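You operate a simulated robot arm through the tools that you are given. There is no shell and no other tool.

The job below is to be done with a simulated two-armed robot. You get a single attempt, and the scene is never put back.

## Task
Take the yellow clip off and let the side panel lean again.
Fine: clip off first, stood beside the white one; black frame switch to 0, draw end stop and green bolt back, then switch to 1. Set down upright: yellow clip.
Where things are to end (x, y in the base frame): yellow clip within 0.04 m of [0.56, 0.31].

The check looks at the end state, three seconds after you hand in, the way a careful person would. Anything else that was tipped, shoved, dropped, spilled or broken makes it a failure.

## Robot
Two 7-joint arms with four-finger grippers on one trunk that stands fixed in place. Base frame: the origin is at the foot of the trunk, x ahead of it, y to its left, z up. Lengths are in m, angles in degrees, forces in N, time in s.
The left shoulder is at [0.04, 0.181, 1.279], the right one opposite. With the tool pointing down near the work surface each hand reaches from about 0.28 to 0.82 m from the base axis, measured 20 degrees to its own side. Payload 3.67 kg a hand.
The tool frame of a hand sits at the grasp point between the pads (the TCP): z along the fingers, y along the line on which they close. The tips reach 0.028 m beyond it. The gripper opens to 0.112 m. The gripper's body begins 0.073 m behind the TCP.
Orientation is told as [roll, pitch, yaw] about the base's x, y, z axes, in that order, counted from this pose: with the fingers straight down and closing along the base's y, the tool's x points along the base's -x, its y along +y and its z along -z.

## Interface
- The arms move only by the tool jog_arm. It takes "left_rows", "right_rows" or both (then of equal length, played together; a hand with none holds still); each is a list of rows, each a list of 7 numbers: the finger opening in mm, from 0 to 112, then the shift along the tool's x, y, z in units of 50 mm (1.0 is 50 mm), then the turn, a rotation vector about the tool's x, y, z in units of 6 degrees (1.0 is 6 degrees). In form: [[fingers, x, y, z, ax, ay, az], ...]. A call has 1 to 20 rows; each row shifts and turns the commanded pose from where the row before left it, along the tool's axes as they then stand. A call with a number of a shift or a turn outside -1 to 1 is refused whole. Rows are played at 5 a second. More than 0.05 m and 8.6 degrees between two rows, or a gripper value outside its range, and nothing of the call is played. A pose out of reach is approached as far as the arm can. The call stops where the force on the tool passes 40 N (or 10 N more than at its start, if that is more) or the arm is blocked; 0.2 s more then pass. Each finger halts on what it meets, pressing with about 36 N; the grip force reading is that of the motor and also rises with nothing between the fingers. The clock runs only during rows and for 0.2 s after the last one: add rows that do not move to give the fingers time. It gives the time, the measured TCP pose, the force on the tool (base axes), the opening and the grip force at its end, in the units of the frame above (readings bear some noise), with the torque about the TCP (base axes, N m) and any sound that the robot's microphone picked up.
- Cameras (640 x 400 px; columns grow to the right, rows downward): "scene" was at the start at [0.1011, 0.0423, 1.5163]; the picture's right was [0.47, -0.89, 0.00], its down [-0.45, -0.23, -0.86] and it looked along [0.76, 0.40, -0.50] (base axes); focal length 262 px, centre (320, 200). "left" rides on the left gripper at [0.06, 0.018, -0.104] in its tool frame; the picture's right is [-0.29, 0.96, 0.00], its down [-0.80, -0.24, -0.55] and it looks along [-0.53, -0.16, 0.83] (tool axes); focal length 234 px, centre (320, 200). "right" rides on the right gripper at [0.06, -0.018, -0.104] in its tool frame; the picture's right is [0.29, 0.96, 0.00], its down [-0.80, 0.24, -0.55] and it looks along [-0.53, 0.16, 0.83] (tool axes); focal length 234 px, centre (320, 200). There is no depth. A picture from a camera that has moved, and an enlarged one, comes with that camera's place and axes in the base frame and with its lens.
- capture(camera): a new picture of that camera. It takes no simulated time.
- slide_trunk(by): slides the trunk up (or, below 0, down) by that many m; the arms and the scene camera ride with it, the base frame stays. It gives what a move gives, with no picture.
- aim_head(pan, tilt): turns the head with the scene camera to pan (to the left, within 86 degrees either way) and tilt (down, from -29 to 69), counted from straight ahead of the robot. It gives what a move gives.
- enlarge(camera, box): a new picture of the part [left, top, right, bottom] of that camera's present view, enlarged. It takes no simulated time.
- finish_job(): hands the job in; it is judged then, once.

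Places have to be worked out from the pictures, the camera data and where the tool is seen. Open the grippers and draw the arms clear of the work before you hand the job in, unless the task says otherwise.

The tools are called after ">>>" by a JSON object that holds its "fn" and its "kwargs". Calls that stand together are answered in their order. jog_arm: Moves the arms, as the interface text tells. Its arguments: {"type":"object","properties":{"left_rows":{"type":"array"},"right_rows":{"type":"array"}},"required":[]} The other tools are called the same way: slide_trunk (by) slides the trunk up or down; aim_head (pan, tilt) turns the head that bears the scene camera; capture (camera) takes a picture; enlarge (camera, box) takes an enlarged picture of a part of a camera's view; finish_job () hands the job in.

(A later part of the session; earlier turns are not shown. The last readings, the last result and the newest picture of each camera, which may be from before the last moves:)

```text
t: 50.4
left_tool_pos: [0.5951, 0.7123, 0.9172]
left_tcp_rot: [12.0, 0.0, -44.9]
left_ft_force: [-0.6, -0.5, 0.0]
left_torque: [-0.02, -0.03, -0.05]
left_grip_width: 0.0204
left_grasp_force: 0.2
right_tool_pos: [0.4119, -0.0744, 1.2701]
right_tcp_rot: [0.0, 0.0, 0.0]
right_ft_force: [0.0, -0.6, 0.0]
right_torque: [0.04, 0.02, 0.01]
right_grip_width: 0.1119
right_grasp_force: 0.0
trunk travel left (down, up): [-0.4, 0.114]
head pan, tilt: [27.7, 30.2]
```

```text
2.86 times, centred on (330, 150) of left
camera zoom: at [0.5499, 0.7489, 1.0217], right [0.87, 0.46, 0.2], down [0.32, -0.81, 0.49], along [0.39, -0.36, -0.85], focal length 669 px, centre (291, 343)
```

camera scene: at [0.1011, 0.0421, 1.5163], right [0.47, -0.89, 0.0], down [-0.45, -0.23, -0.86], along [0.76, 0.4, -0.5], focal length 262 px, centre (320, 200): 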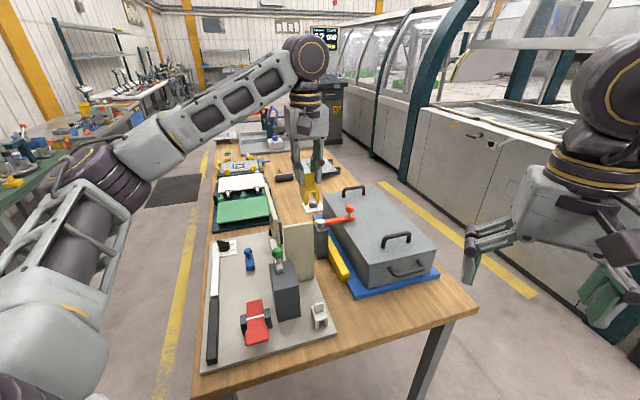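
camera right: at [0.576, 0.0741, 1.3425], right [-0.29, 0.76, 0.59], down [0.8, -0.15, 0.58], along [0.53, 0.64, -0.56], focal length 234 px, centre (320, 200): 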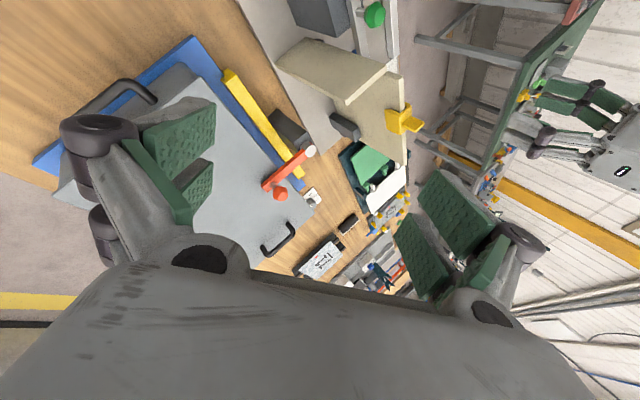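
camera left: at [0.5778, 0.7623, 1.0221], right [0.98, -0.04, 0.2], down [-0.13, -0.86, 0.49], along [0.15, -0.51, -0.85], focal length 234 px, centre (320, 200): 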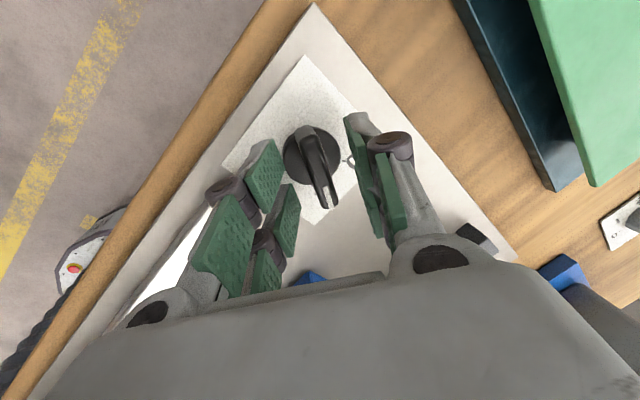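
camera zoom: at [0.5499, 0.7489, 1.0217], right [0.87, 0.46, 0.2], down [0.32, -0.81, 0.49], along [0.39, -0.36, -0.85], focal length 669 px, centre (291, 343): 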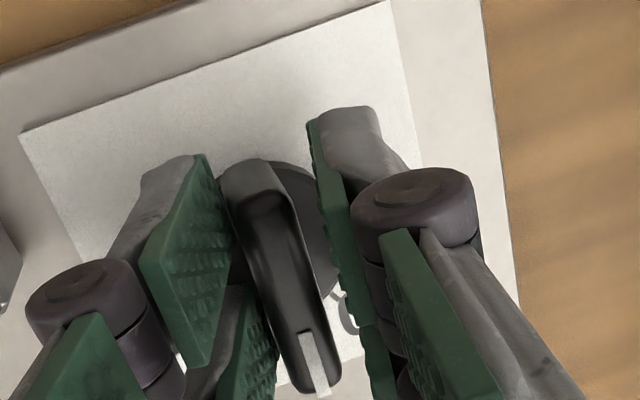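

The handle follows. I continue the turn to 60° and a bit for slack.

>>> {"fn": "jog_arm", "kwargs": {"left_rows": [[20, 0, 0, 0, 0, 0.208, -0.978], [20, 0, 0, 0, 0, 0.208, -0.978], [20, 0, 0, 0, 0, 0.208, -0.978], [20, 0, 0, 0, 0, 0.208, -0.978], [20, 0, 0, 0, 0, 0.208, -0.978], [20, 0, 0, 0, 0, 0, 0]]}}

>>> {"fn": "capture", "kwargs": {"camera": "left"}}

>>> {"fn": "enlarge", "kwargs": {"camera": "left", "box": [240, 80, 420, 220]}}

```text
t: 51.8
left_tool_pos: [0.5955, 0.7107, 0.9175]
left_tcp_rot: [11.9, -0.1, -15.0]
left_ft_force: [-2.7, -9.5, -0.8]
left_torque: [-0.21, 0.15, -0.08]
left_grip_width: 0.025
left_grasp_force: 4.8
right_tool_pos: [0.4123, -0.0743, 1.2688]
right_tcp_rot: [0.1, 0.0, 0.0]
right_ft_force: [0.3, 0.6, 0.0]
right_torque: [0.03, 0.01, 0.02]
right_grip_width: 0.1117
right_grasp_force: 0.0
trunk travel left (down, up): [-0.4, 0.114]
head pan, tilt: [27.7, 30.2]
```

```text
taken
camera left: at [0.5359, 0.7206, 1.022], right [0.52, 0.83, 0.2], down [0.68, -0.54, 0.49], along [0.52, -0.12, -0.85], focal length 234 px, centre (320, 200)
```

left: 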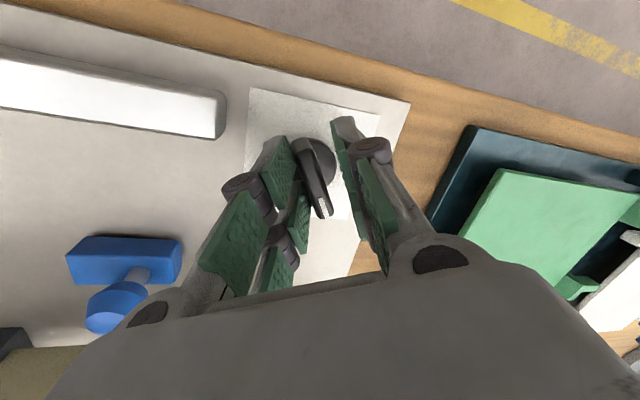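

```text
2.86 times, centred on (330, 150) of left
camera zoom: at [0.5359, 0.7206, 1.022], right [0.52, 0.83, 0.2], down [0.68, -0.54, 0.49], along [0.52, -0.12, -0.85], focal length 669 px, centre (291, 343)
```

zoom: 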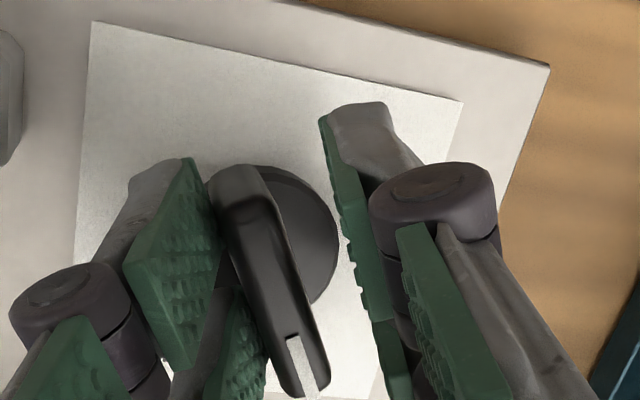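

The handle turned with the hand, but the left pad pushes it sideways (9.5 N in -y). I shift the hand 4 mm that way and look again.

>>> {"fn": "jog_arm", "kwargs": {"left_rows": [[22, 0, -0.04, 0, 0, 0, 0], [22, 0, -0.04, 0, 0, 0, 0], [22, 0, 0, 0, 0, 0, 0]]}}

>>> {"fn": "enlarge", "kwargs": {"camera": "left", "box": [240, 80, 420, 220]}}

>>> {"fn": "enlarge", "kwargs": {"camera": "scene", "box": [190, 215, 270, 275]}}

```text
t: 52.6
left_tool_pos: [0.5938, 0.7088, 0.9159]
left_tcp_rot: [12.2, 0.1, -15.0]
left_ft_force: [-0.1, -0.4, -0.1]
left_torque: [0.01, 0.01, 0.0]
left_grip_width: 0.022
left_grasp_force: 0.0
right_tool_pos: [0.4126, -0.0745, 1.2694]
right_tcp_rot: [-0.1, 0.0, 0.0]
right_ft_force: [0.2, -0.7, -0.9]
right_torque: [-0.01, 0.01, -0.02]
right_grip_width: 0.1121
right_grasp_force: 0.0
trunk travel left (down, up): [-0.4, 0.114]
head pan, tilt: [27.7, 30.2]
```

```text
2.86 times, centred on (330, 150) of left
camera zoom: at [0.5346, 0.7186, 1.021], right [0.52, 0.83, 0.2], down [0.68, -0.54, 0.49], along [0.52, -0.12, -0.85], focal length 669 px, centre (291, 343)
```

zoom: 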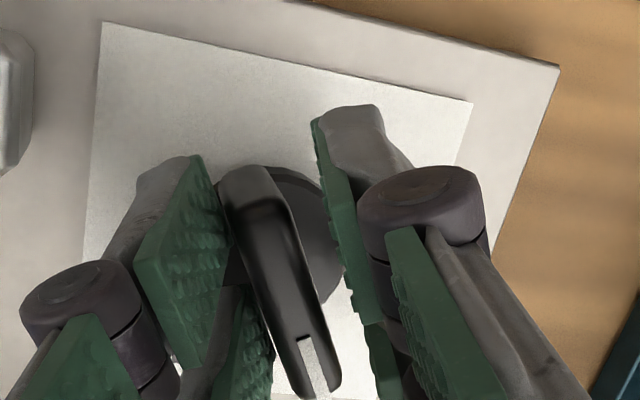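

```text
6.67 times, centred on (230, 245) of scene
camera zoom: at [0.1012, 0.0425, 1.5163], right [0.47, -0.88, 0.0], down [-0.45, -0.23, -0.86], along [0.76, 0.4, -0.5], focal length 1749 px, centre (920, -100)
```

zoom: 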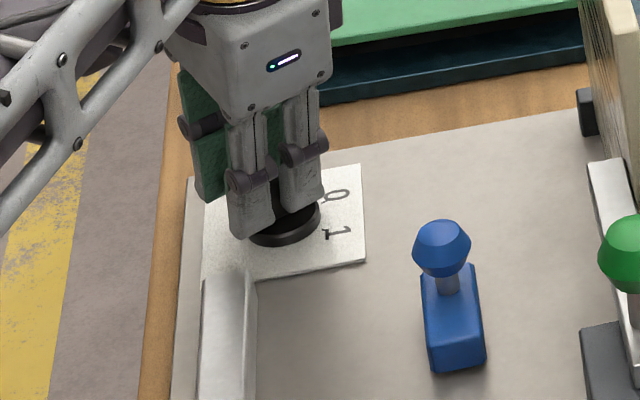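

No force now, and the handle has turned with the hand by about 60°. I open and rise straight up to inspect where the mark points.

>>> {"fn": "jog_arm", "kwargs": {"left_rows": [[40, 0, 0, 0, 0, 0, 0], [40, 0, 0.104, -0.489, 0, 0, 0], [40, 0, 0.104, -0.489, 0, 0, 0], [40, 0, 0.104, -0.489, 0, 0, 0], [40, 0, 0.104, -0.489, 0, 0, 0], [40, 0, 0, 0, 0, 0, 0]]}}

>>> {"fn": "enlarge", "kwargs": {"camera": "left", "box": [240, 80, 420, 220]}}

>>> {"fn": "enlarge", "kwargs": {"camera": "scene", "box": [190, 215, 270, 275]}}

>>> {"fn": "capture", "kwargs": {"camera": "scene"}}

```text
t: 54.0
left_tool_pos: [0.5951, 0.707, 1.0141]
left_tcp_rot: [12.0, 0.1, -15.1]
left_ft_force: [1.4, 0.5, 0.1]
left_torque: [0.03, 0.0, 0.03]
left_grip_width: 0.0399
left_grasp_force: 0.0
right_tool_pos: [0.4133, -0.0752, 1.269]
right_tcp_rot: [-0.1, -0.1, -0.1]
right_ft_force: [0.6, 0.7, 0.4]
right_torque: [-0.01, -0.05, -0.01]
right_grip_width: 0.112
right_grasp_force: 0.0
trunk travel left (down, up): [-0.4, 0.114]
head pan, tilt: [27.7, 30.2]
```

```text
2.86 times, centred on (330, 150) of left
camera zoom: at [0.5351, 0.7175, 1.1194], right [0.52, 0.83, 0.2], down [0.68, -0.54, 0.49], along [0.52, -0.12, -0.85], focal length 669 px, centre (291, 343)
```

zoom: 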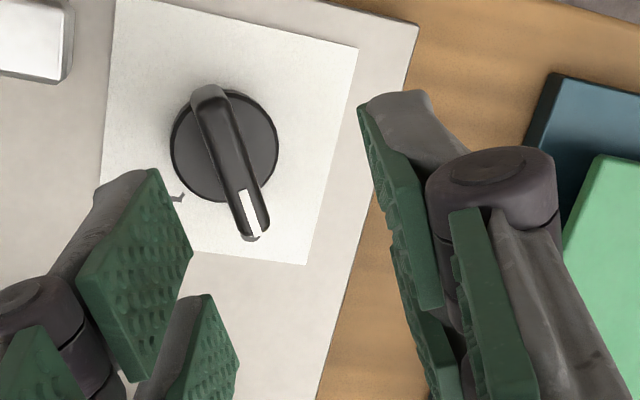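

```text
6.67 times, centred on (230, 245) of scene
camera zoom: at [0.1012, 0.0425, 1.5162], right [0.47, -0.89, 0.0], down [-0.45, -0.23, -0.86], along [0.76, 0.4, -0.5], focal length 1749 px, centre (920, -100)
```

zoom: 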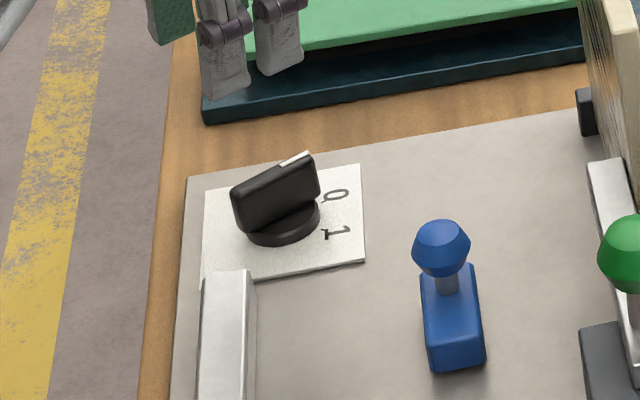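

```text
taken
camera scene: at [0.1012, 0.0425, 1.5162], right [0.47, -0.89, 0.0], down [-0.45, -0.23, -0.86], along [0.76, 0.4, -0.5], focal length 262 px, centre (320, 200)
```

scene: 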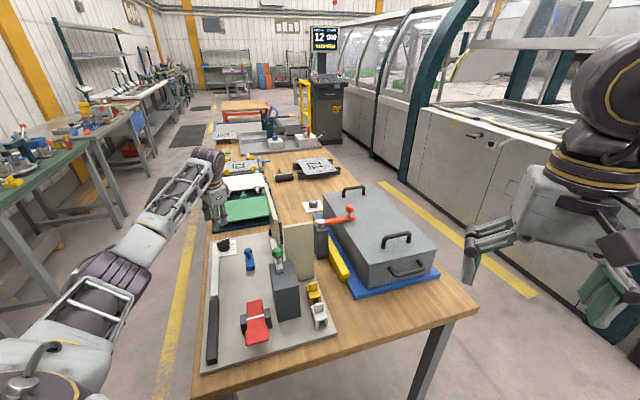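

The mark now points at 0. I compare the lamp bar to see whether the switch registered.

>>> {"fn": "enlarge", "kwargs": {"camera": "scene", "box": [190, 230, 350, 330]}}

>>> {"fn": "enlarge", "kwargs": {"camera": "left", "box": [200, 80, 360, 180]}}

```text
4.00 times, centred on (270, 280) of scene
camera zoom: at [0.1012, 0.0425, 1.5162], right [0.47, -0.89, 0.0], down [-0.45, -0.23, -0.86], along [0.76, 0.4, -0.5], focal length 1049 px, centre (520, -120)
```

zoom: 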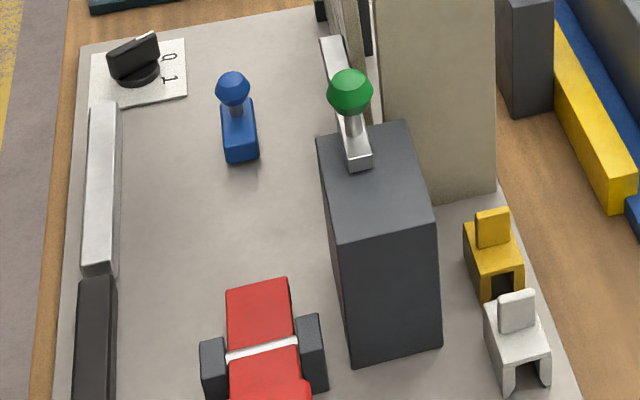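

```text
4.00 times, centred on (280, 130) of left
camera zoom: at [0.5351, 0.7175, 1.1194], right [0.52, 0.83, 0.2], down [0.68, -0.54, 0.49], along [0.52, -0.12, -0.85], focal length 937 px, centre (480, 480)
```

zoom: 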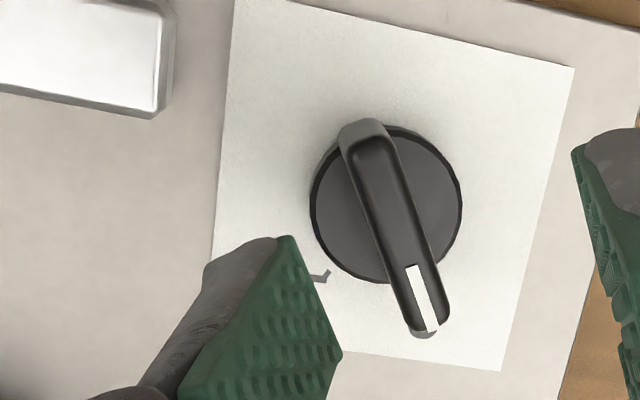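

The handle points at 0, its label just under the mark. Now I move back, untilt, and turn to yaw -45 over the blue end stop to inspect it.

>>> {"fn": "jog_arm", "kwargs": {"left_rows": [[40, 0.04, -0.67, -0.456, 0, 0, 0], [40, 0.04, -0.67, -0.456, 0, 0, 0], [40, 0.04, -0.67, -0.456, 0, 0, 0], [40, 0, 0, 0, 1, 0, 0], [40, 0, 0, 0, 1, 0, 0], [70, 0, 0, 0, 0, 0, 1], [70, 0, 0, 0, 0, 0, 1], [70, 0, 0, 0, 0, 0, 1], [70, 0, 0, 0, 0, 0, 1], [70, 0, 0, 0, 0, 0, 1], [70, 0, 0, 0, 0, 0, 0]]}}

>>> {"fn": "capture", "kwargs": {"camera": "left"}}

```text
t: 56.4
left_tool_pos: [0.5588, 0.6011, 1.0629]
left_tcp_rot: [-0.1, -0.1, -45.1]
left_ft_force: [0.4, -0.1, -0.7]
left_torque: [-0.02, 0.01, -0.02]
left_grip_width: 0.0699
left_grasp_force: 0.0
right_tool_pos: [0.4121, -0.0738, 1.2689]
right_tcp_rot: [0.0, -0.1, -0.1]
right_ft_force: [-0.2, -0.3, -0.6]
right_torque: [0.03, -0.01, 0.01]
right_grip_width: 0.1122
right_grasp_force: 0.1
trunk travel left (down, up): [-0.4, 0.114]
head pan, tilt: [27.7, 30.2]
```

```text
taken
camera left: at [0.5294, 0.6544, 1.1651], right [0.88, 0.47, 0.0], down [0.39, -0.73, 0.55], along [0.26, -0.49, -0.83], focal length 234 px, centre (320, 200)
```

left: 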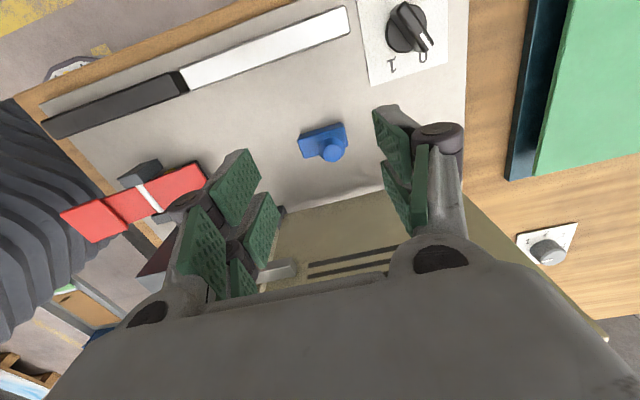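

>>> {"fn": "enlarge", "kwargs": {"camera": "left", "box": [260, 90, 400, 200]}}

>>> {"fn": "enlarge", "kwargs": {"camera": "left", "box": [340, 0, 460, 90]}}

>>> {"fn": "enlarge", "kwargs": {"camera": "left", "box": [40, 0, 360, 150]}}

```text
3.64 times, centred on (330, 145) of left
camera zoom: at [0.5294, 0.6544, 1.1651], right [0.88, 0.47, 0.0], down [0.39, -0.73, 0.55], along [0.26, -0.49, -0.83], focal length 852 px, centre (284, 400)
```

zoom: 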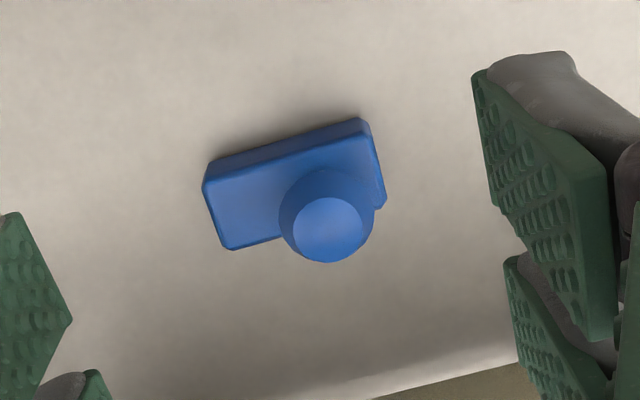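

```text
4.44 times, centred on (400, 45) of left
camera zoom: at [0.5294, 0.6544, 1.1651], right [0.88, 0.47, 0.0], down [0.39, -0.73, 0.55], along [0.26, -0.49, -0.83], focal length 1041 px, centre (-36, 889)
```

zoom: 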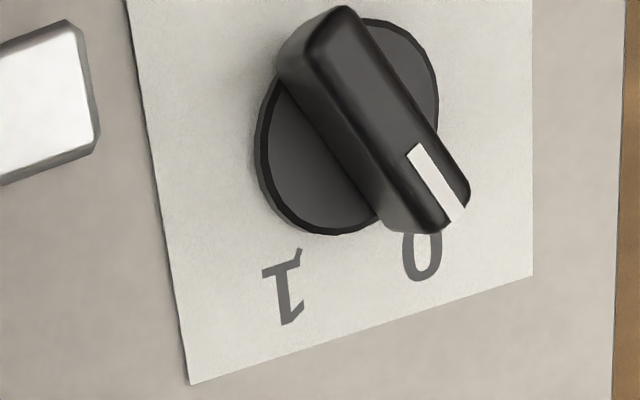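

```text
2.00 times, centred on (200, 75) of left
camera zoom: at [0.5294, 0.6544, 1.1651], right [0.88, 0.47, 0.0], down [0.39, -0.73, 0.55], along [0.26, -0.49, -0.83], focal length 468 px, centre (560, 450)
```

zoom: 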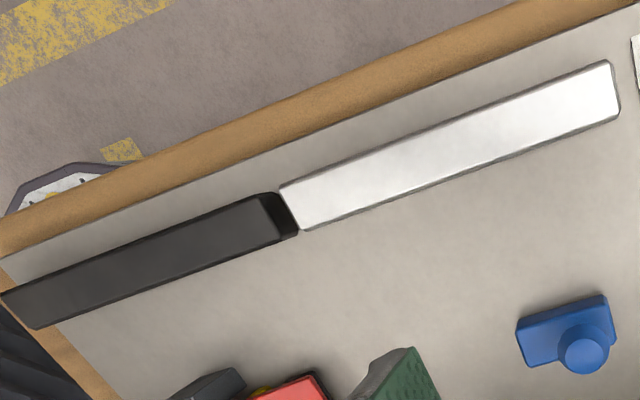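

The switch mark sits over 0. The blue stop's knob is at about (0.587, 0.571, 0.925), set toward the far end of its body, so "back" is probably along the body away from the red clamp. I lower the open hand around the knob.

>>> {"fn": "jog_arm", "kwargs": {"left_rows": [[60, -0.4, 0, 0.5, 0, 0, 0], [60, -0.392, 0, 0.5, 0, 0, 0], [60, 0, 0, 0.7, 0, 0, 0], [60, 0, 0, 0.5, 0, 0, 0], [60, 0, 0, 0, 0, 0, 0]]}}

>>> {"fn": "enlarge", "kwargs": {"camera": "left", "box": [230, 90, 430, 220]}}

>>> {"fn": "enlarge", "kwargs": {"camera": "scene", "box": [210, 210, 310, 280]}}

```text
t: 57.6
left_tool_pos: [0.5865, 0.572, 0.9512]
left_tcp_rot: [0.0, -0.1, -45.2]
left_ft_force: [0.5, 0.4, -0.5]
left_torque: [0.0, -0.04, 0.0]
left_grip_width: 0.0599
left_grasp_force: 0.1
right_tool_pos: [0.4128, -0.0748, 1.2687]
right_tcp_rot: [0.1, 0.0, 0.1]
right_ft_force: [0.7, 1.0, -0.5]
right_torque: [0.0, -0.01, 0.03]
right_grip_width: 0.1119
right_grasp_force: 0.0
trunk travel left (down, up): [-0.4, 0.114]
head pan, tilt: [27.7, 30.2]
```

```text
3.08 times, centred on (330, 155) of left
camera zoom: at [0.5572, 0.6257, 1.055], right [0.88, 0.47, 0.0], down [0.39, -0.73, 0.55], along [0.26, -0.49, -0.83], focal length 720 px, centre (289, 338)
```

zoom: 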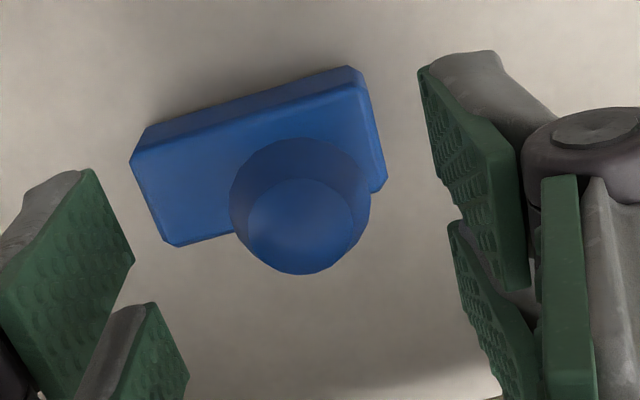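

```text
5.71 times, centred on (260, 245) of scene
camera zoom: at [0.1009, 0.0419, 1.5163], right [0.47, -0.89, 0.0], down [-0.45, -0.23, -0.86], along [0.76, 0.4, -0.5], focal length 1499 px, centre (663, -57)
```

zoom: 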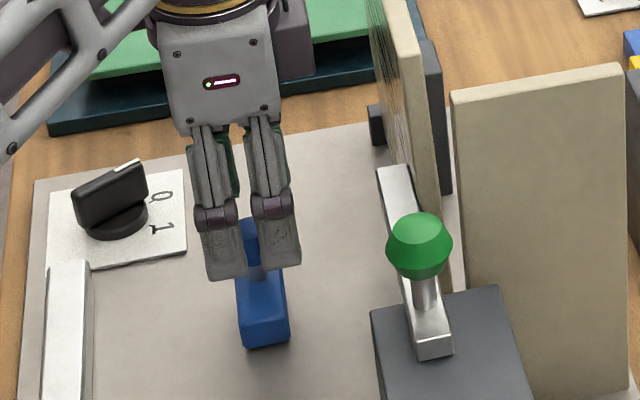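

The knob is at about (0.588, 0.575), 4–5 mm off the hand's centre. I correct, lower 2 cm and close gently on the knob.

>>> {"fn": "jog_arm", "kwargs": {"left_rows": [[60, 0.06, 0.08, 0, 0, 0, 0], [60, 0, 0, 0.2, 0, 0, 0], [60, 0, 0, 0.22, 0, 0, 0], [45, 0, 0, 0, 0, 0, 0], [35, 0, 0, 0, 0, 0, 0], [28, 0, 0, 0, 0, 0, 0], [22, 0, 0, 0, 0, 0, 0], [18, 0, 0, 0, 0, 0, 0], [18, 0, 0, 0, 0, 0, 0]]}}

>>> {"fn": "enlarge", "kwargs": {"camera": "left", "box": [230, 90, 430, 220]}}

```text
t: 59.6
left_tool_pos: [0.587, 0.5765, 0.9298]
left_tcp_rot: [0.0, 0.0, -45.1]
left_ft_force: [-0.2, -0.3, -0.3]
left_torque: [-0.11, -0.06, 0.02]
left_grip_width: 0.028
left_grasp_force: 45.1
right_tool_pos: [0.4127, -0.0735, 1.2696]
right_tcp_rot: [-0.1, 0.0, 0.1]
right_ft_force: [0.6, -0.6, 0.7]
right_torque: [0.05, -0.02, 0.01]
right_grip_width: 0.112
right_grasp_force: 0.0
trunk travel left (down, up): [-0.4, 0.114]
head pan, tilt: [27.7, 30.2]
```

```text
3.08 times, centred on (330, 155) of left
camera zoom: at [0.5574, 0.6307, 1.0331], right [0.88, 0.47, 0.0], down [0.39, -0.73, 0.55], along [0.26, -0.49, -0.83], focal length 720 px, centre (289, 338)
```

zoom: 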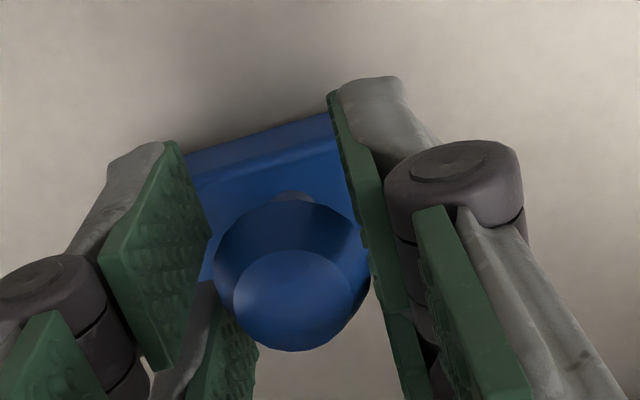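

The knob is held (28 mm, 45 N). I test a gentle 6 mm pull away along the body (+y tool) and read the force.

>>> {"fn": "jog_arm", "kwargs": {"left_rows": [[18, 0, 0.06, 0, 0, 0, 0], [18, 0, 0.06, 0, 0, 0, 0], [18, 0, 0, 0, 0, 0, 0]]}}

>>> {"fn": "enlarge", "kwargs": {"camera": "left", "box": [230, 90, 430, 220]}}

```text
t: 60.4
left_tool_pos: [0.5927, 0.5813, 0.9307]
left_tcp_rot: [0.0, 0.0, -45.1]
left_ft_force: [-0.1, -0.1, 0.4]
left_torque: [0.15, 0.18, 0.02]
left_grip_width: 0.0284
left_grasp_force: 44.8
right_tool_pos: [0.4118, -0.0729, 1.2698]
right_tcp_rot: [0.0, -0.1, 0.1]
right_ft_force: [-0.1, -0.4, -0.1]
right_torque: [-0.01, 0.03, -0.02]
right_grip_width: 0.1121
right_grasp_force: 0.1
trunk travel left (down, up): [-0.4, 0.114]
head pan, tilt: [27.7, 30.2]
```

```text
3.08 times, centred on (330, 155) of left
camera zoom: at [0.5623, 0.6354, 1.0331], right [0.88, 0.47, 0.0], down [0.39, -0.73, 0.55], along [0.26, -0.49, -0.83], focal length 720 px, centre (289, 338)
```

zoom: 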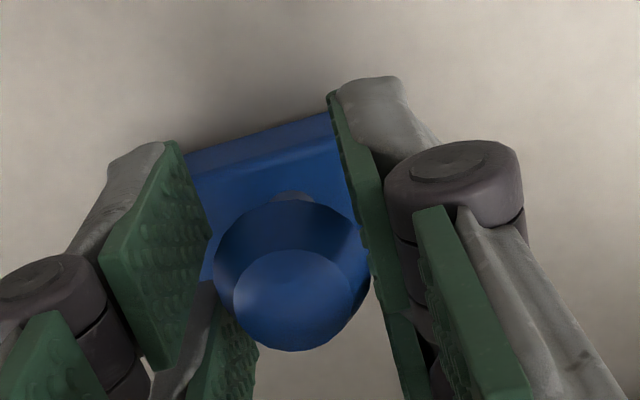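

The stop slides with the hand without resistance. I keep drawing it back in 5 mm steps, watching for the end of its travel.

>>> {"fn": "jog_arm", "kwargs": {"left_rows": [[18, 0, 0.1, 0, 0, 0, 0], [18, 0, 0.1, 0, 0, 0, 0], [18, 0, 0.1, 0, 0, 0, 0], [18, 0, 0.1, 0, 0, 0, 0], [18, 0, 0, 0, 0, 0, 0]]}}

>>> {"fn": "enlarge", "kwargs": {"camera": "scene", "box": [200, 210, 320, 290]}}

>>> {"fn": "enlarge", "kwargs": {"camera": "left", "box": [230, 90, 430, 220]}}

```text
t: 61.6
left_tool_pos: [0.6065, 0.5948, 0.9311]
left_tcp_rot: [-0.1, 0.0, -45.0]
left_ft_force: [0.0, 0.0, -6.0]
left_torque: [-0.07, -0.01, 0.04]
left_grip_width: 0.0281
left_grasp_force: 45.2
right_tool_pos: [0.4144, -0.0732, 1.2702]
right_tcp_rot: [0.0, -0.1, 0.0]
right_ft_force: [-0.5, 0.5, 0.6]
right_torque: [-0.01, 0.0, 0.0]
right_grip_width: 0.1119
right_grasp_force: 0.1
trunk travel left (down, up): [-0.4, 0.114]
head pan, tilt: [27.7, 30.2]
```

```text
5.00 times, centred on (260, 250) of scene
camera zoom: at [0.1016, 0.0427, 1.5162], right [0.47, -0.89, 0.0], down [-0.45, -0.23, -0.86], along [0.76, 0.4, -0.5], focal length 1312 px, centre (620, -50)
```

zoom: 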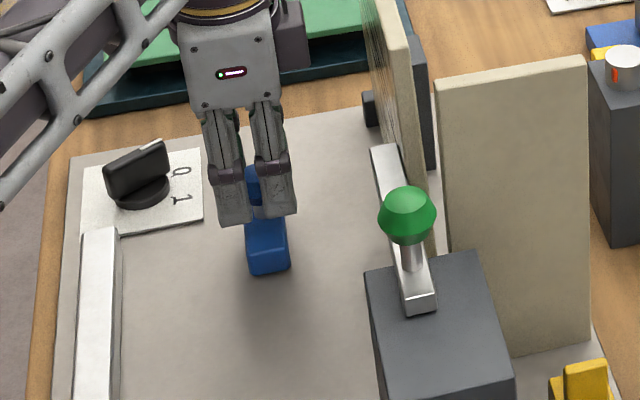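

```text
3.08 times, centred on (330, 155) of left
camera zoom: at [0.5772, 0.6501, 1.0331], right [0.88, 0.47, 0.0], down [0.39, -0.73, 0.55], along [0.26, -0.49, -0.83], focal length 720 px, centre (289, 338)
```

zoom: 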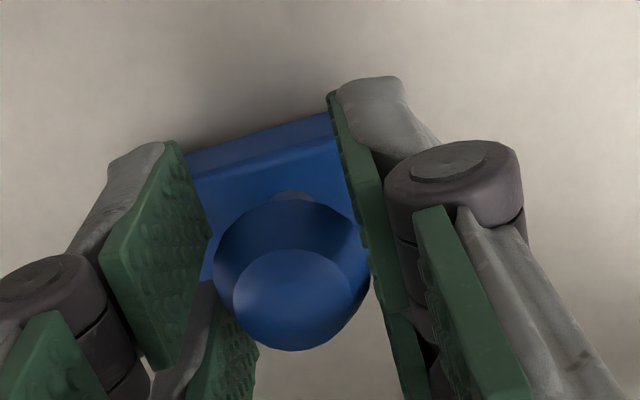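

Moved about 27 mm, with a -6 N vertical reading. I go on 15 mm and check again.

>>> {"fn": "jog_arm", "kwargs": {"left_rows": [[18, 0, 0.1, 0, 0, 0, 0], [18, 0, 0.1, 0, 0, 0, 0], [18, 0, 0.1, 0, 0, 0, 0], [18, 0, 0, 0, 0, 0, 0]]}}

>>> {"fn": "enlarge", "kwargs": {"camera": "left", "box": [230, 90, 430, 220]}}

```text
t: 62.6
left_tool_pos: [0.6184, 0.6065, 0.9292]
left_tcp_rot: [-0.1, 0.1, -45.1]
left_ft_force: [0.7, -0.1, -11.4]
left_torque: [0.24, 0.23, 0.0]
left_grip_width: 0.0281
left_grasp_force: 45.1
right_tool_pos: [0.4141, -0.0737, 1.2694]
right_tcp_rot: [0.0, 0.0, 0.0]
right_ft_force: [0.7, 0.0, 0.5]
right_torque: [0.0, 0.03, 0.02]
right_grip_width: 0.1119
right_grasp_force: 0.0
trunk travel left (down, up): [-0.4, 0.114]
head pan, tilt: [27.7, 30.2]
```

```text
3.08 times, centred on (330, 155) of left
camera zoom: at [0.5884, 0.6613, 1.0331], right [0.88, 0.47, 0.0], down [0.39, -0.73, 0.55], along [0.26, -0.49, -0.83], focal length 720 px, centre (289, 338)
```

zoom: 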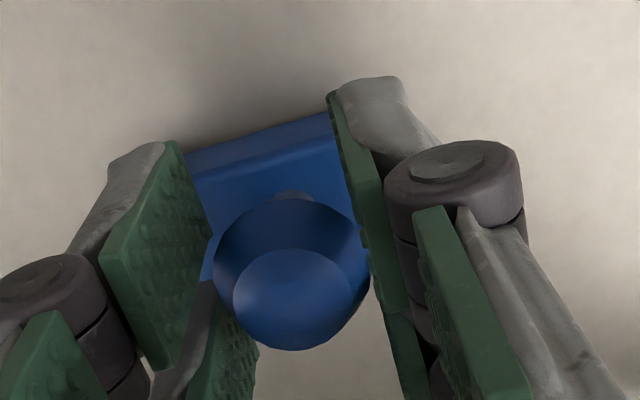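

Still sliding freely; the vertical load grows slightly, so I ease down 1 mm while drawing back another 15 mm.

>>> {"fn": "jog_arm", "kwargs": {"left_rows": [[18, 0, 0.1, 0.01, 0, 0, 0], [18, 0, 0.1, 0.01, 0, 0, 0], [18, 0, 0.1, 0.01, 0, 0, 0], [18, 0, 0, 0, 0, 0, 0]]}}

>>> {"fn": "enlarge", "kwargs": {"camera": "left", "box": [230, 90, 430, 220]}}

>>> {"fn": "enlarge", "kwargs": {"camera": "scene", "box": [200, 210, 320, 290]}}

```text
t: 63.6
left_tool_pos: [0.6287, 0.6165, 0.9303]
left_tcp_rot: [0.1, 0.0, -45.0]
left_ft_force: [-0.1, 0.5, 0.0]
left_torque: [0.1, 0.19, 0.1]
left_grip_width: 0.0281
left_grasp_force: 44.6
right_tool_pos: [0.4127, -0.0746, 1.27]
right_tcp_rot: [0.0, 0.0, 0.0]
right_ft_force: [0.0, 0.1, -0.3]
right_torque: [-0.02, -0.01, 0.0]
right_grip_width: 0.1118
right_grasp_force: 0.1
trunk travel left (down, up): [-0.4, 0.114]
head pan, tilt: [27.7, 30.2]
```

```text
3.08 times, centred on (330, 155) of left
camera zoom: at [0.5979, 0.6709, 1.0331], right [0.88, 0.47, 0.0], down [0.39, -0.73, 0.55], along [0.26, -0.49, -0.83], focal length 720 px, centre (289, 338)
```

zoom: 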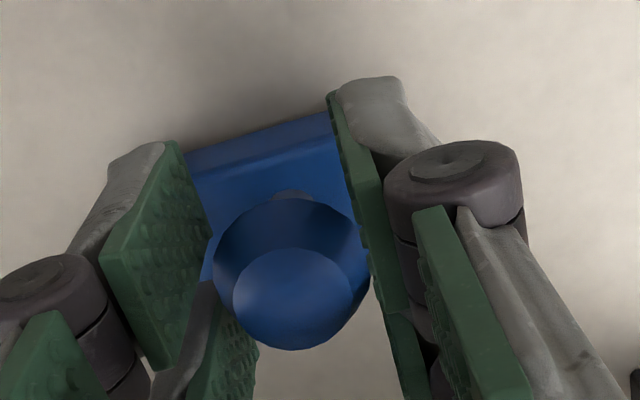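

```text
5.00 times, centred on (260, 250) of scene
camera zoom: at [0.1013, 0.0424, 1.5163], right [0.47, -0.88, 0.0], down [-0.45, -0.23, -0.86], along [0.76, 0.4, -0.5], focal length 1312 px, centre (620, -50)
```

zoom: 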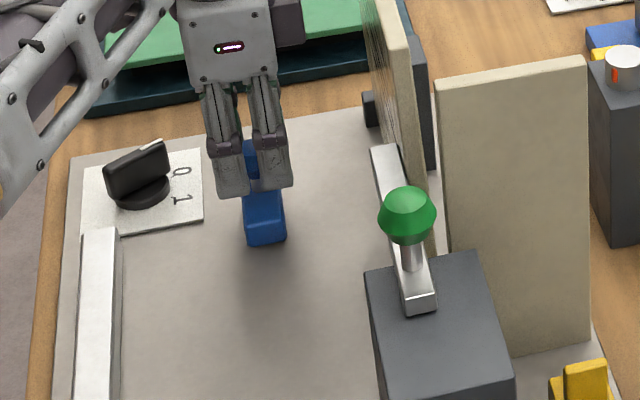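

Still free at 57 mm of travel. I continue carefully for the end of travel.

>>> {"fn": "jog_arm", "kwargs": {"left_rows": [[18, 0, 0.1, 0, 0, 0, 0], [18, 0, 0.1, 0, 0, 0, 0], [18, 0, 0, 0, 0, 0, 0]]}}

>>> {"fn": "capture", "kwargs": {"camera": "left"}}

```text
t: 64.4
left_tool_pos: [0.6349, 0.6234, 0.93]
left_tcp_rot: [0.0, 0.0, -45.2]
left_ft_force: [0.8, -0.1, 1.1]
left_torque: [-0.04, -0.13, 0.07]
left_grip_width: 0.028
left_grasp_force: 45.0
right_tool_pos: [0.4129, -0.074, 1.2684]
right_tcp_rot: [0.0, -0.1, 0.0]
right_ft_force: [0.5, 0.9, 0.2]
right_torque: [-0.01, -0.02, -0.01]
right_grip_width: 0.1124
right_grasp_force: 0.1
trunk travel left (down, up): [-0.4, 0.114]
head pan, tilt: [27.7, 30.2]
```

```text
taken
camera left: at [0.6047, 0.6776, 1.0331], right [0.88, 0.47, 0.0], down [0.39, -0.73, 0.55], along [0.26, -0.49, -0.83], focal length 234 px, centre (320, 200)
```

left: 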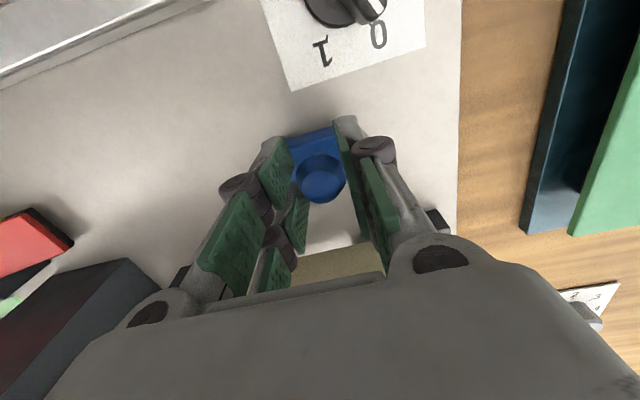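

67 mm now and still no end. I test with a 2 mm sideways nudge whether the stop is guided on a rail.

>>> {"fn": "jog_arm", "kwargs": {"left_rows": [[18, 0.04, 0, 0, 0, 0, 0], [18, 0, 0, 0, 0, 0, 0]]}}

```text
t: 65.0
left_tool_pos: [0.6338, 0.6243, 0.9299]
left_tcp_rot: [0.1, -0.1, -45.2]
left_ft_force: [5.1, -3.3, 5.8]
left_torque: [0.05, 0.06, -0.02]
left_grip_width: 0.0279
left_grasp_force: 45.0
right_tool_pos: [0.4124, -0.0757, 1.2704]
right_tcp_rot: [0.2, 0.0, 0.0]
right_ft_force: [-0.9, 0.2, -1.1]
right_torque: [-0.01, 0.0, 0.0]
right_grip_width: 0.1121
right_grasp_force: 0.0
trunk travel left (down, up): [-0.4, 0.114]
head pan, tilt: [27.7, 30.2]
```

The sideways nudge meets resistance, so the stop is guided. I undo the nudge and keep drawing it back to its end.

>>> {"fn": "jog_arm", "kwargs": {"left_rows": [[18, -0.04, 0, 0, 0, 0, 0], [18, 0, 0.1, 0, 0, 0, 0], [18, 0, 0.1, 0, 0, 0, 0], [18, 0, 0.1, 0, 0, 0, 0], [18, 0, 0, 0, 0, 0, 0]]}}

>>> {"fn": "capture", "kwargs": {"camera": "left"}}

```text
t: 66.2
left_tool_pos: [0.6457, 0.6337, 0.9301]
left_tcp_rot: [0.1, 0.0, -45.1]
left_ft_force: [3.5, -2.6, 8.9]
left_torque: [-0.3, -0.32, 0.13]
left_grip_width: 0.0283
left_grasp_force: 45.1
right_tool_pos: [0.4119, -0.075, 1.2686]
right_tcp_rot: [0.0, 0.0, -0.1]
right_ft_force: [-0.1, -0.3, 0.1]
right_torque: [-0.02, 0.02, -0.01]
right_grip_width: 0.1119
right_grasp_force: 0.0
trunk travel left (down, up): [-0.4, 0.114]
head pan, tilt: [27.7, 30.2]
```

```text
taken
camera left: at [0.6155, 0.688, 1.0331], right [0.88, 0.47, 0.0], down [0.39, -0.73, 0.55], along [0.26, -0.49, -0.83], focal length 234 px, centre (320, 200)
```

left: 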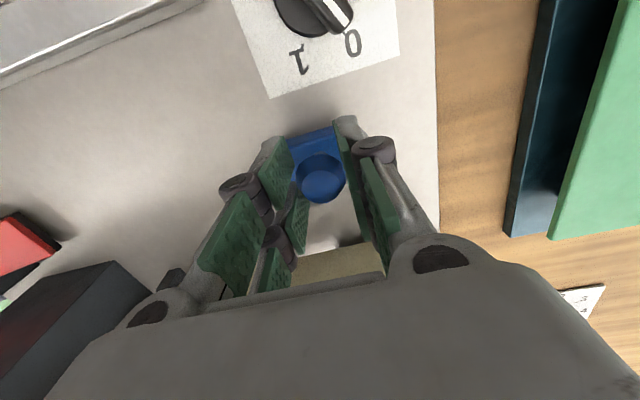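

82 mm drawn; I continue, easing the slight downward pressure.

>>> {"fn": "jog_arm", "kwargs": {"left_rows": [[18, 0, 0.1, -0.01, 0, 0, 0], [18, 0, 0.1, -0.005, 0, 0, 0], [18, 0, 0, 0, 0, 0, 0]]}}

>>> {"fn": "capture", "kwargs": {"camera": "left"}}

```text
t: 67.0
left_tool_pos: [0.6526, 0.6413, 0.9299]
left_tcp_rot: [0.0, 0.1, -45.1]
left_ft_force: [3.7, -4.2, 2.8]
left_torque: [-0.15, -0.11, 0.03]
left_grip_width: 0.0279
left_grasp_force: 44.8
right_tool_pos: [0.4126, -0.0757, 1.2691]
right_tcp_rot: [0.1, -0.1, -0.1]
right_ft_force: [0.1, 0.7, 0.0]
right_torque: [0.01, 0.0, 0.0]
right_grip_width: 0.1123
right_grasp_force: 0.1
trunk travel left (down, up): [-0.4, 0.114]
head pan, tilt: [27.7, 30.2]
```

```text
taken
camera left: at [0.6228, 0.6951, 1.033], right [0.88, 0.47, 0.0], down [0.39, -0.73, 0.55], along [0.26, -0.49, -0.83], focal length 234 px, centre (320, 200)
```

left: 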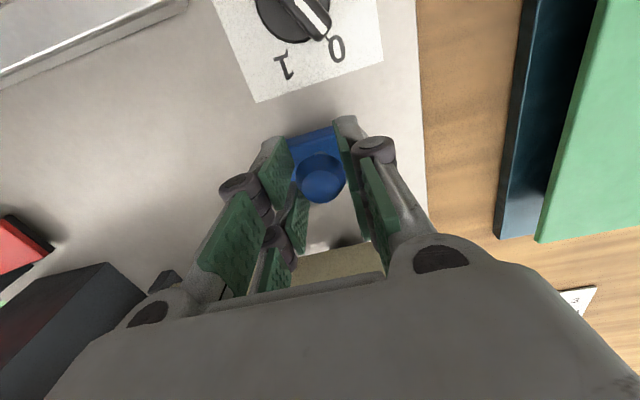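

92 mm and still sliding. I continue another centimetre.

>>> {"fn": "jog_arm", "kwargs": {"left_rows": [[18, 0.01, 0.1, 0, 0, 0, 0], [18, 0.01, 0.1, 0, 0, 0, 0], [18, 0, 0, 0, 0, 0, 0]]}}

>>> {"fn": "capture", "kwargs": {"camera": "left"}}

>>> {"fn": "capture", "kwargs": {"camera": "scene"}}

```text
t: 67.8
left_tool_pos: [0.66, 0.6476, 0.9299]
left_tcp_rot: [0.1, 0.1, -45.1]
left_ft_force: [5.7, -6.6, 1.7]
left_torque: [0.06, 0.07, 0.04]
left_grip_width: 0.0278
left_grasp_force: 44.6
right_tool_pos: [0.4138, -0.0744, 1.2694]
right_tcp_rot: [0.0, 0.0, -0.1]
right_ft_force: [-0.2, -0.7, -0.5]
right_torque: [0.01, 0.01, 0.0]
right_grip_width: 0.112
right_grasp_force: 0.0
trunk travel left (down, up): [-0.4, 0.114]
head pan, tilt: [27.7, 30.2]
```

```text
taken
camera left: at [0.6301, 0.7025, 1.033], right [0.88, 0.47, 0.0], down [0.39, -0.73, 0.55], along [0.26, -0.49, -0.83], focal length 234 px, centre (320, 200)
```

left: 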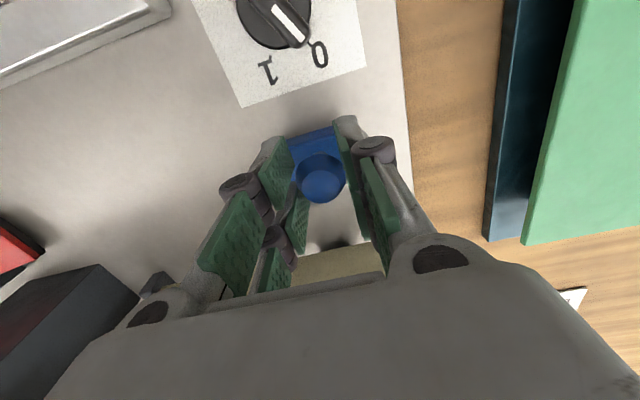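

```text
taken
camera scene: at [0.1019, 0.041, 1.5162], right [0.47, -0.89, 0.0], down [-0.45, -0.23, -0.86], along [0.76, 0.4, -0.5], focal length 262 px, centre (320, 200)
```

scene: 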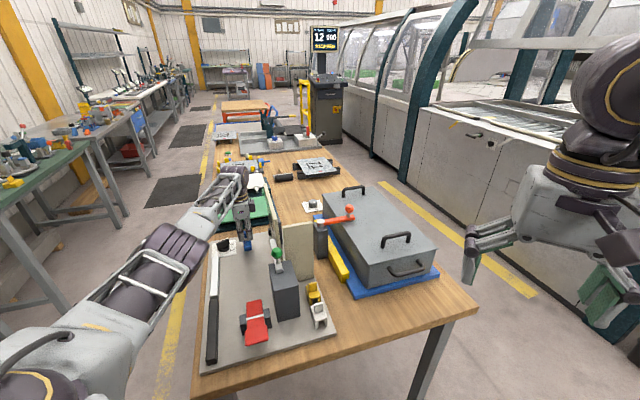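

102 mm. I take out the sideways pressure and go further in small steps.

>>> {"fn": "jog_arm", "kwargs": {"left_rows": [[18, -0.04, 0, 0, 0, 0, 0], [18, 0, 0.1, 0, 0, 0, 0], [18, 0, 0.1, 0, 0, 0, 0], [18, 0, 0, 0, 0, 0, 0]]}}

>>> {"fn": "capture", "kwargs": {"camera": "left"}}

```text
t: 68.8
left_tool_pos: [0.6668, 0.6547, 0.9294]
left_tcp_rot: [-0.1, 0.0, -45.1]
left_ft_force: [0.1, -0.7, 0.6]
left_torque: [-0.11, 0.07, 0.14]
left_grip_width: 0.0277
left_grasp_force: 45.2
right_tool_pos: [0.4125, -0.0749, 1.2693]
right_tcp_rot: [0.1, 0.0, -0.1]
right_ft_force: [0.1, 0.4, -0.4]
right_torque: [0.02, -0.01, 0.0]
right_grip_width: 0.112
right_grasp_force: 0.1
trunk travel left (down, up): [-0.4, 0.114]
head pan, tilt: [27.7, 30.2]
```

```text
taken
camera left: at [0.6369, 0.7089, 1.033], right [0.88, 0.47, 0.0], down [0.39, -0.73, 0.55], along [0.26, -0.49, -0.83], focal length 234 px, centre (320, 200)
```

left: 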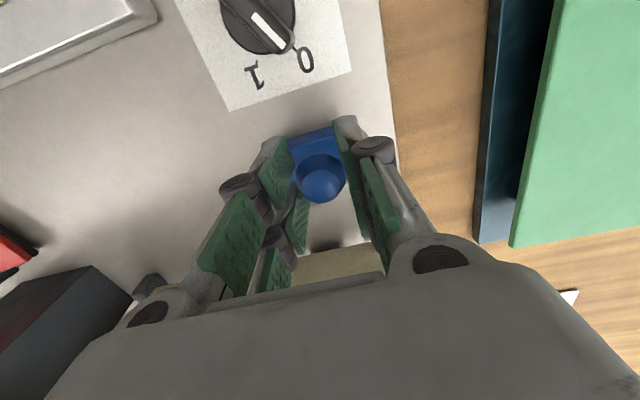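

112 mm. I keep going a little more toward the end of its guide.

>>> {"fn": "jog_arm", "kwargs": {"left_rows": [[18, 0, 0.1, 0, 0, 0, 0], [18, 0, 0.1, 0, 0, 0, 0], [18, 0, 0, 0, 0, 0, 0]]}}

>>> {"fn": "capture", "kwargs": {"camera": "left"}}

>>> {"fn": "enlarge", "kwargs": {"camera": "scene", "box": [200, 190, 320, 270]}}

```text
t: 69.6
left_tool_pos: [0.6674, 0.6555, 0.9305]
left_tcp_rot: [0.0, 0.0, -45.1]
left_ft_force: [-2.1, 0.7, -0.9]
left_torque: [0.25, 0.28, 0.0]
left_grip_width: 0.0277
left_grasp_force: 44.7
left hand out of reach, approached as far as the arm can: row 1, 2
right_tool_pos: [0.4122, -0.0734, 1.2693]
right_tcp_rot: [0.0, 0.0, 0.1]
right_ft_force: [-0.1, -0.4, 0.9]
right_torque: [0.0, -0.02, 0.01]
right_grip_width: 0.1119
right_grasp_force: 0.1
trunk travel left (down, up): [-0.4, 0.114]
head pan, tilt: [27.7, 30.2]
```

```text
taken
camera left: at [0.637, 0.709, 1.033], right [0.88, 0.47, 0.0], down [0.39, -0.73, 0.55], along [0.26, -0.49, -0.83], focal length 234 px, centre (320, 200)
```

left: 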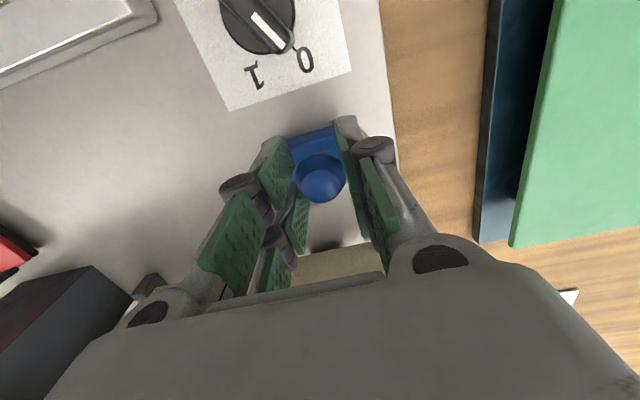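

```text
5.00 times, centred on (260, 230) of scene
camera zoom: at [0.101, 0.0424, 1.5163], right [0.47, -0.88, 0.0], down [-0.45, -0.23, -0.86], along [0.76, 0.4, -0.5], focal length 1312 px, centre (620, 50)
```

zoom: 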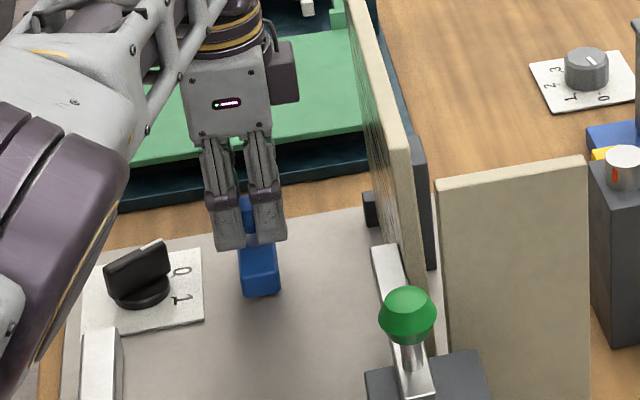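

The arm is at its reach, with the stop drawn back 112 mm. I release the knob and see whether it stays.

>>> {"fn": "jog_arm", "kwargs": {"left_rows": [[28, 0, 0, 0, 0, 0, 0], [40, 0, 0, 0, 0, 0, 0], [55, 0, 0, 0, 0, 0, 0], [55, 0, 0, -0.4, 0, 0, 0], [55, 0, 0, -0.8, 0, 0, 0], [55, 0, -0.6, -0.5, 0, 0, 0], [55, 0, 0, 0, 0, 0, 0]]}}

>>> {"fn": "capture", "kwargs": {"camera": "left"}}

>>> {"fn": "enlarge", "kwargs": {"camera": "scene", "box": [200, 190, 320, 270]}}

```text
t: 71.2
left_tool_pos: [0.6456, 0.6327, 1.0141]
left_tcp_rot: [0.0, 0.2, -45.0]
left_ft_force: [0.6, -0.3, 0.1]
left_torque: [0.04, 0.0, 0.03]
left_grip_width: 0.055
left_grasp_force: 0.0
right_tool_pos: [0.4127, -0.0754, 1.2697]
right_tcp_rot: [0.2, -0.1, 0.0]
right_ft_force: [-0.4, -0.9, -0.5]
right_torque: [0.01, 0.02, -0.01]
right_grip_width: 0.1121
right_grasp_force: 0.0
trunk travel left (down, up): [-0.4, 0.114]
head pan, tilt: [27.7, 30.2]
```

```text
taken
camera left: at [0.6163, 0.6866, 1.1175], right [0.88, 0.47, 0.0], down [0.39, -0.73, 0.55], along [0.26, -0.49, -0.83], focal length 234 px, centre (320, 200)
```

left: 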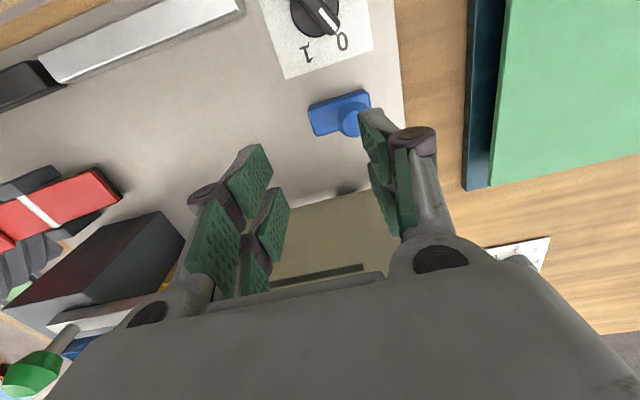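

```text
5.00 times, centred on (260, 230) of scene
camera zoom: at [0.1015, 0.0413, 1.5163], right [0.47, -0.89, 0.0], down [-0.45, -0.23, -0.86], along [0.76, 0.4, -0.5], focal length 1312 px, centre (620, 50)
```

zoom: 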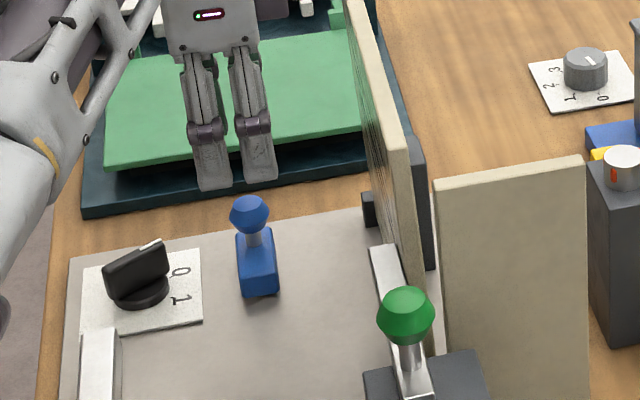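

The stop stays put. To reach the end of its guide I close the fingers and lower them just behind the knob, to push it the rest of the way.

>>> {"fn": "jog_arm", "kwargs": {"left_rows": [[20, 0, 0, 0, 0, 0, 0], [0, 0, 0, 0, 0, 0, 0], [0, 0, 0, 0, 0, 0, 0], [0, 0, 0, 0.6, 0, 0, 0], [0, 0, 0, 0.6, 0, 0, 0], [0, 0, 0, 0.46, 0, 0, 0], [0, 0, 0, 0, 0, 0, 0]]}}

>>> {"fn": "enlarge", "kwargs": {"camera": "left", "box": [230, 60, 430, 220]}}

```text
t: 72.8
left_tool_pos: [0.6462, 0.6332, 0.9311]
left_tcp_rot: [0.0, 0.0, -45.2]
left_ft_force: [0.3, -0.4, -0.7]
left_torque: [0.01, -0.03, 0.01]
left_grip_width: 0.0
left_grasp_force: 35.5
right_tool_pos: [0.4125, -0.0744, 1.2698]
right_tcp_rot: [-0.1, 0.0, 0.0]
right_ft_force: [0.6, -0.9, -0.5]
right_torque: [0.01, 0.0, 0.01]
right_grip_width: 0.1122
right_grasp_force: 0.1
trunk travel left (down, up): [-0.4, 0.114]
head pan, tilt: [27.7, 30.2]
```

```text
2.50 times, centred on (330, 140) of left
camera zoom: at [0.6161, 0.6872, 1.0342], right [0.88, 0.47, 0.0], down [0.39, -0.73, 0.55], along [0.26, -0.49, -0.83], focal length 585 px, centre (295, 350)
```

zoom: 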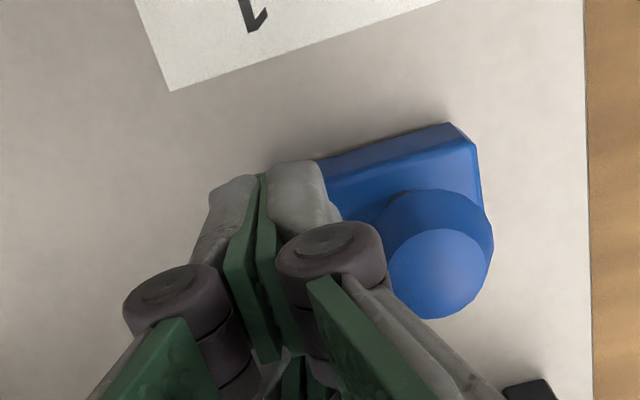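

The closed fingers stand just behind the knob. I push forward in 3 mm steps and watch the force.

>>> {"fn": "jog_arm", "kwargs": {"left_rows": [[0, 0, 0.06, 0, 0, 0, 0], [0, 0, 0.06, 0, 0, 0, 0], [0, 0, 0.06, 0, 0, 0, 0], [0, 0, 0.06, 0, 0, 0, 0], [0, 0, 0, 0, 0, 0, 0]]}}

>>> {"fn": "enlarge", "kwargs": {"camera": "left", "box": [230, 60, 430, 220]}}

```text
t: 74.0
left_tool_pos: [0.6537, 0.6398, 0.931]
left_tcp_rot: [-0.1, 0.1, -45.1]
left_ft_force: [-8.2, -8.1, -2.1]
left_torque: [-0.16, 0.16, 0.0]
left_grip_width: 0.0001
left_grasp_force: 35.6
right_tool_pos: [0.4111, -0.0754, 1.269]
right_tcp_rot: [0.1, 0.0, 0.0]
right_ft_force: [-0.3, 0.0, -1.1]
right_torque: [-0.04, 0.0, -0.01]
right_grip_width: 0.1121
right_grasp_force: 0.1
trunk travel left (down, up): [-0.4, 0.114]
head pan, tilt: [27.7, 30.2]
```

```text
2.50 times, centred on (330, 140) of left
camera zoom: at [0.6238, 0.6939, 1.0345], right [0.88, 0.47, 0.0], down [0.39, -0.73, 0.55], along [0.26, -0.49, -0.83], focal length 585 px, centre (295, 350)
```

zoom: 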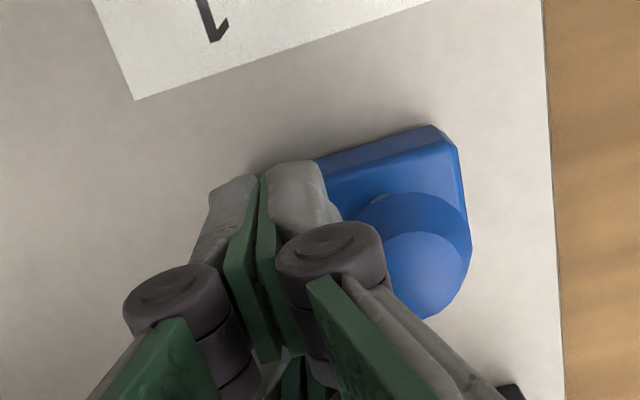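

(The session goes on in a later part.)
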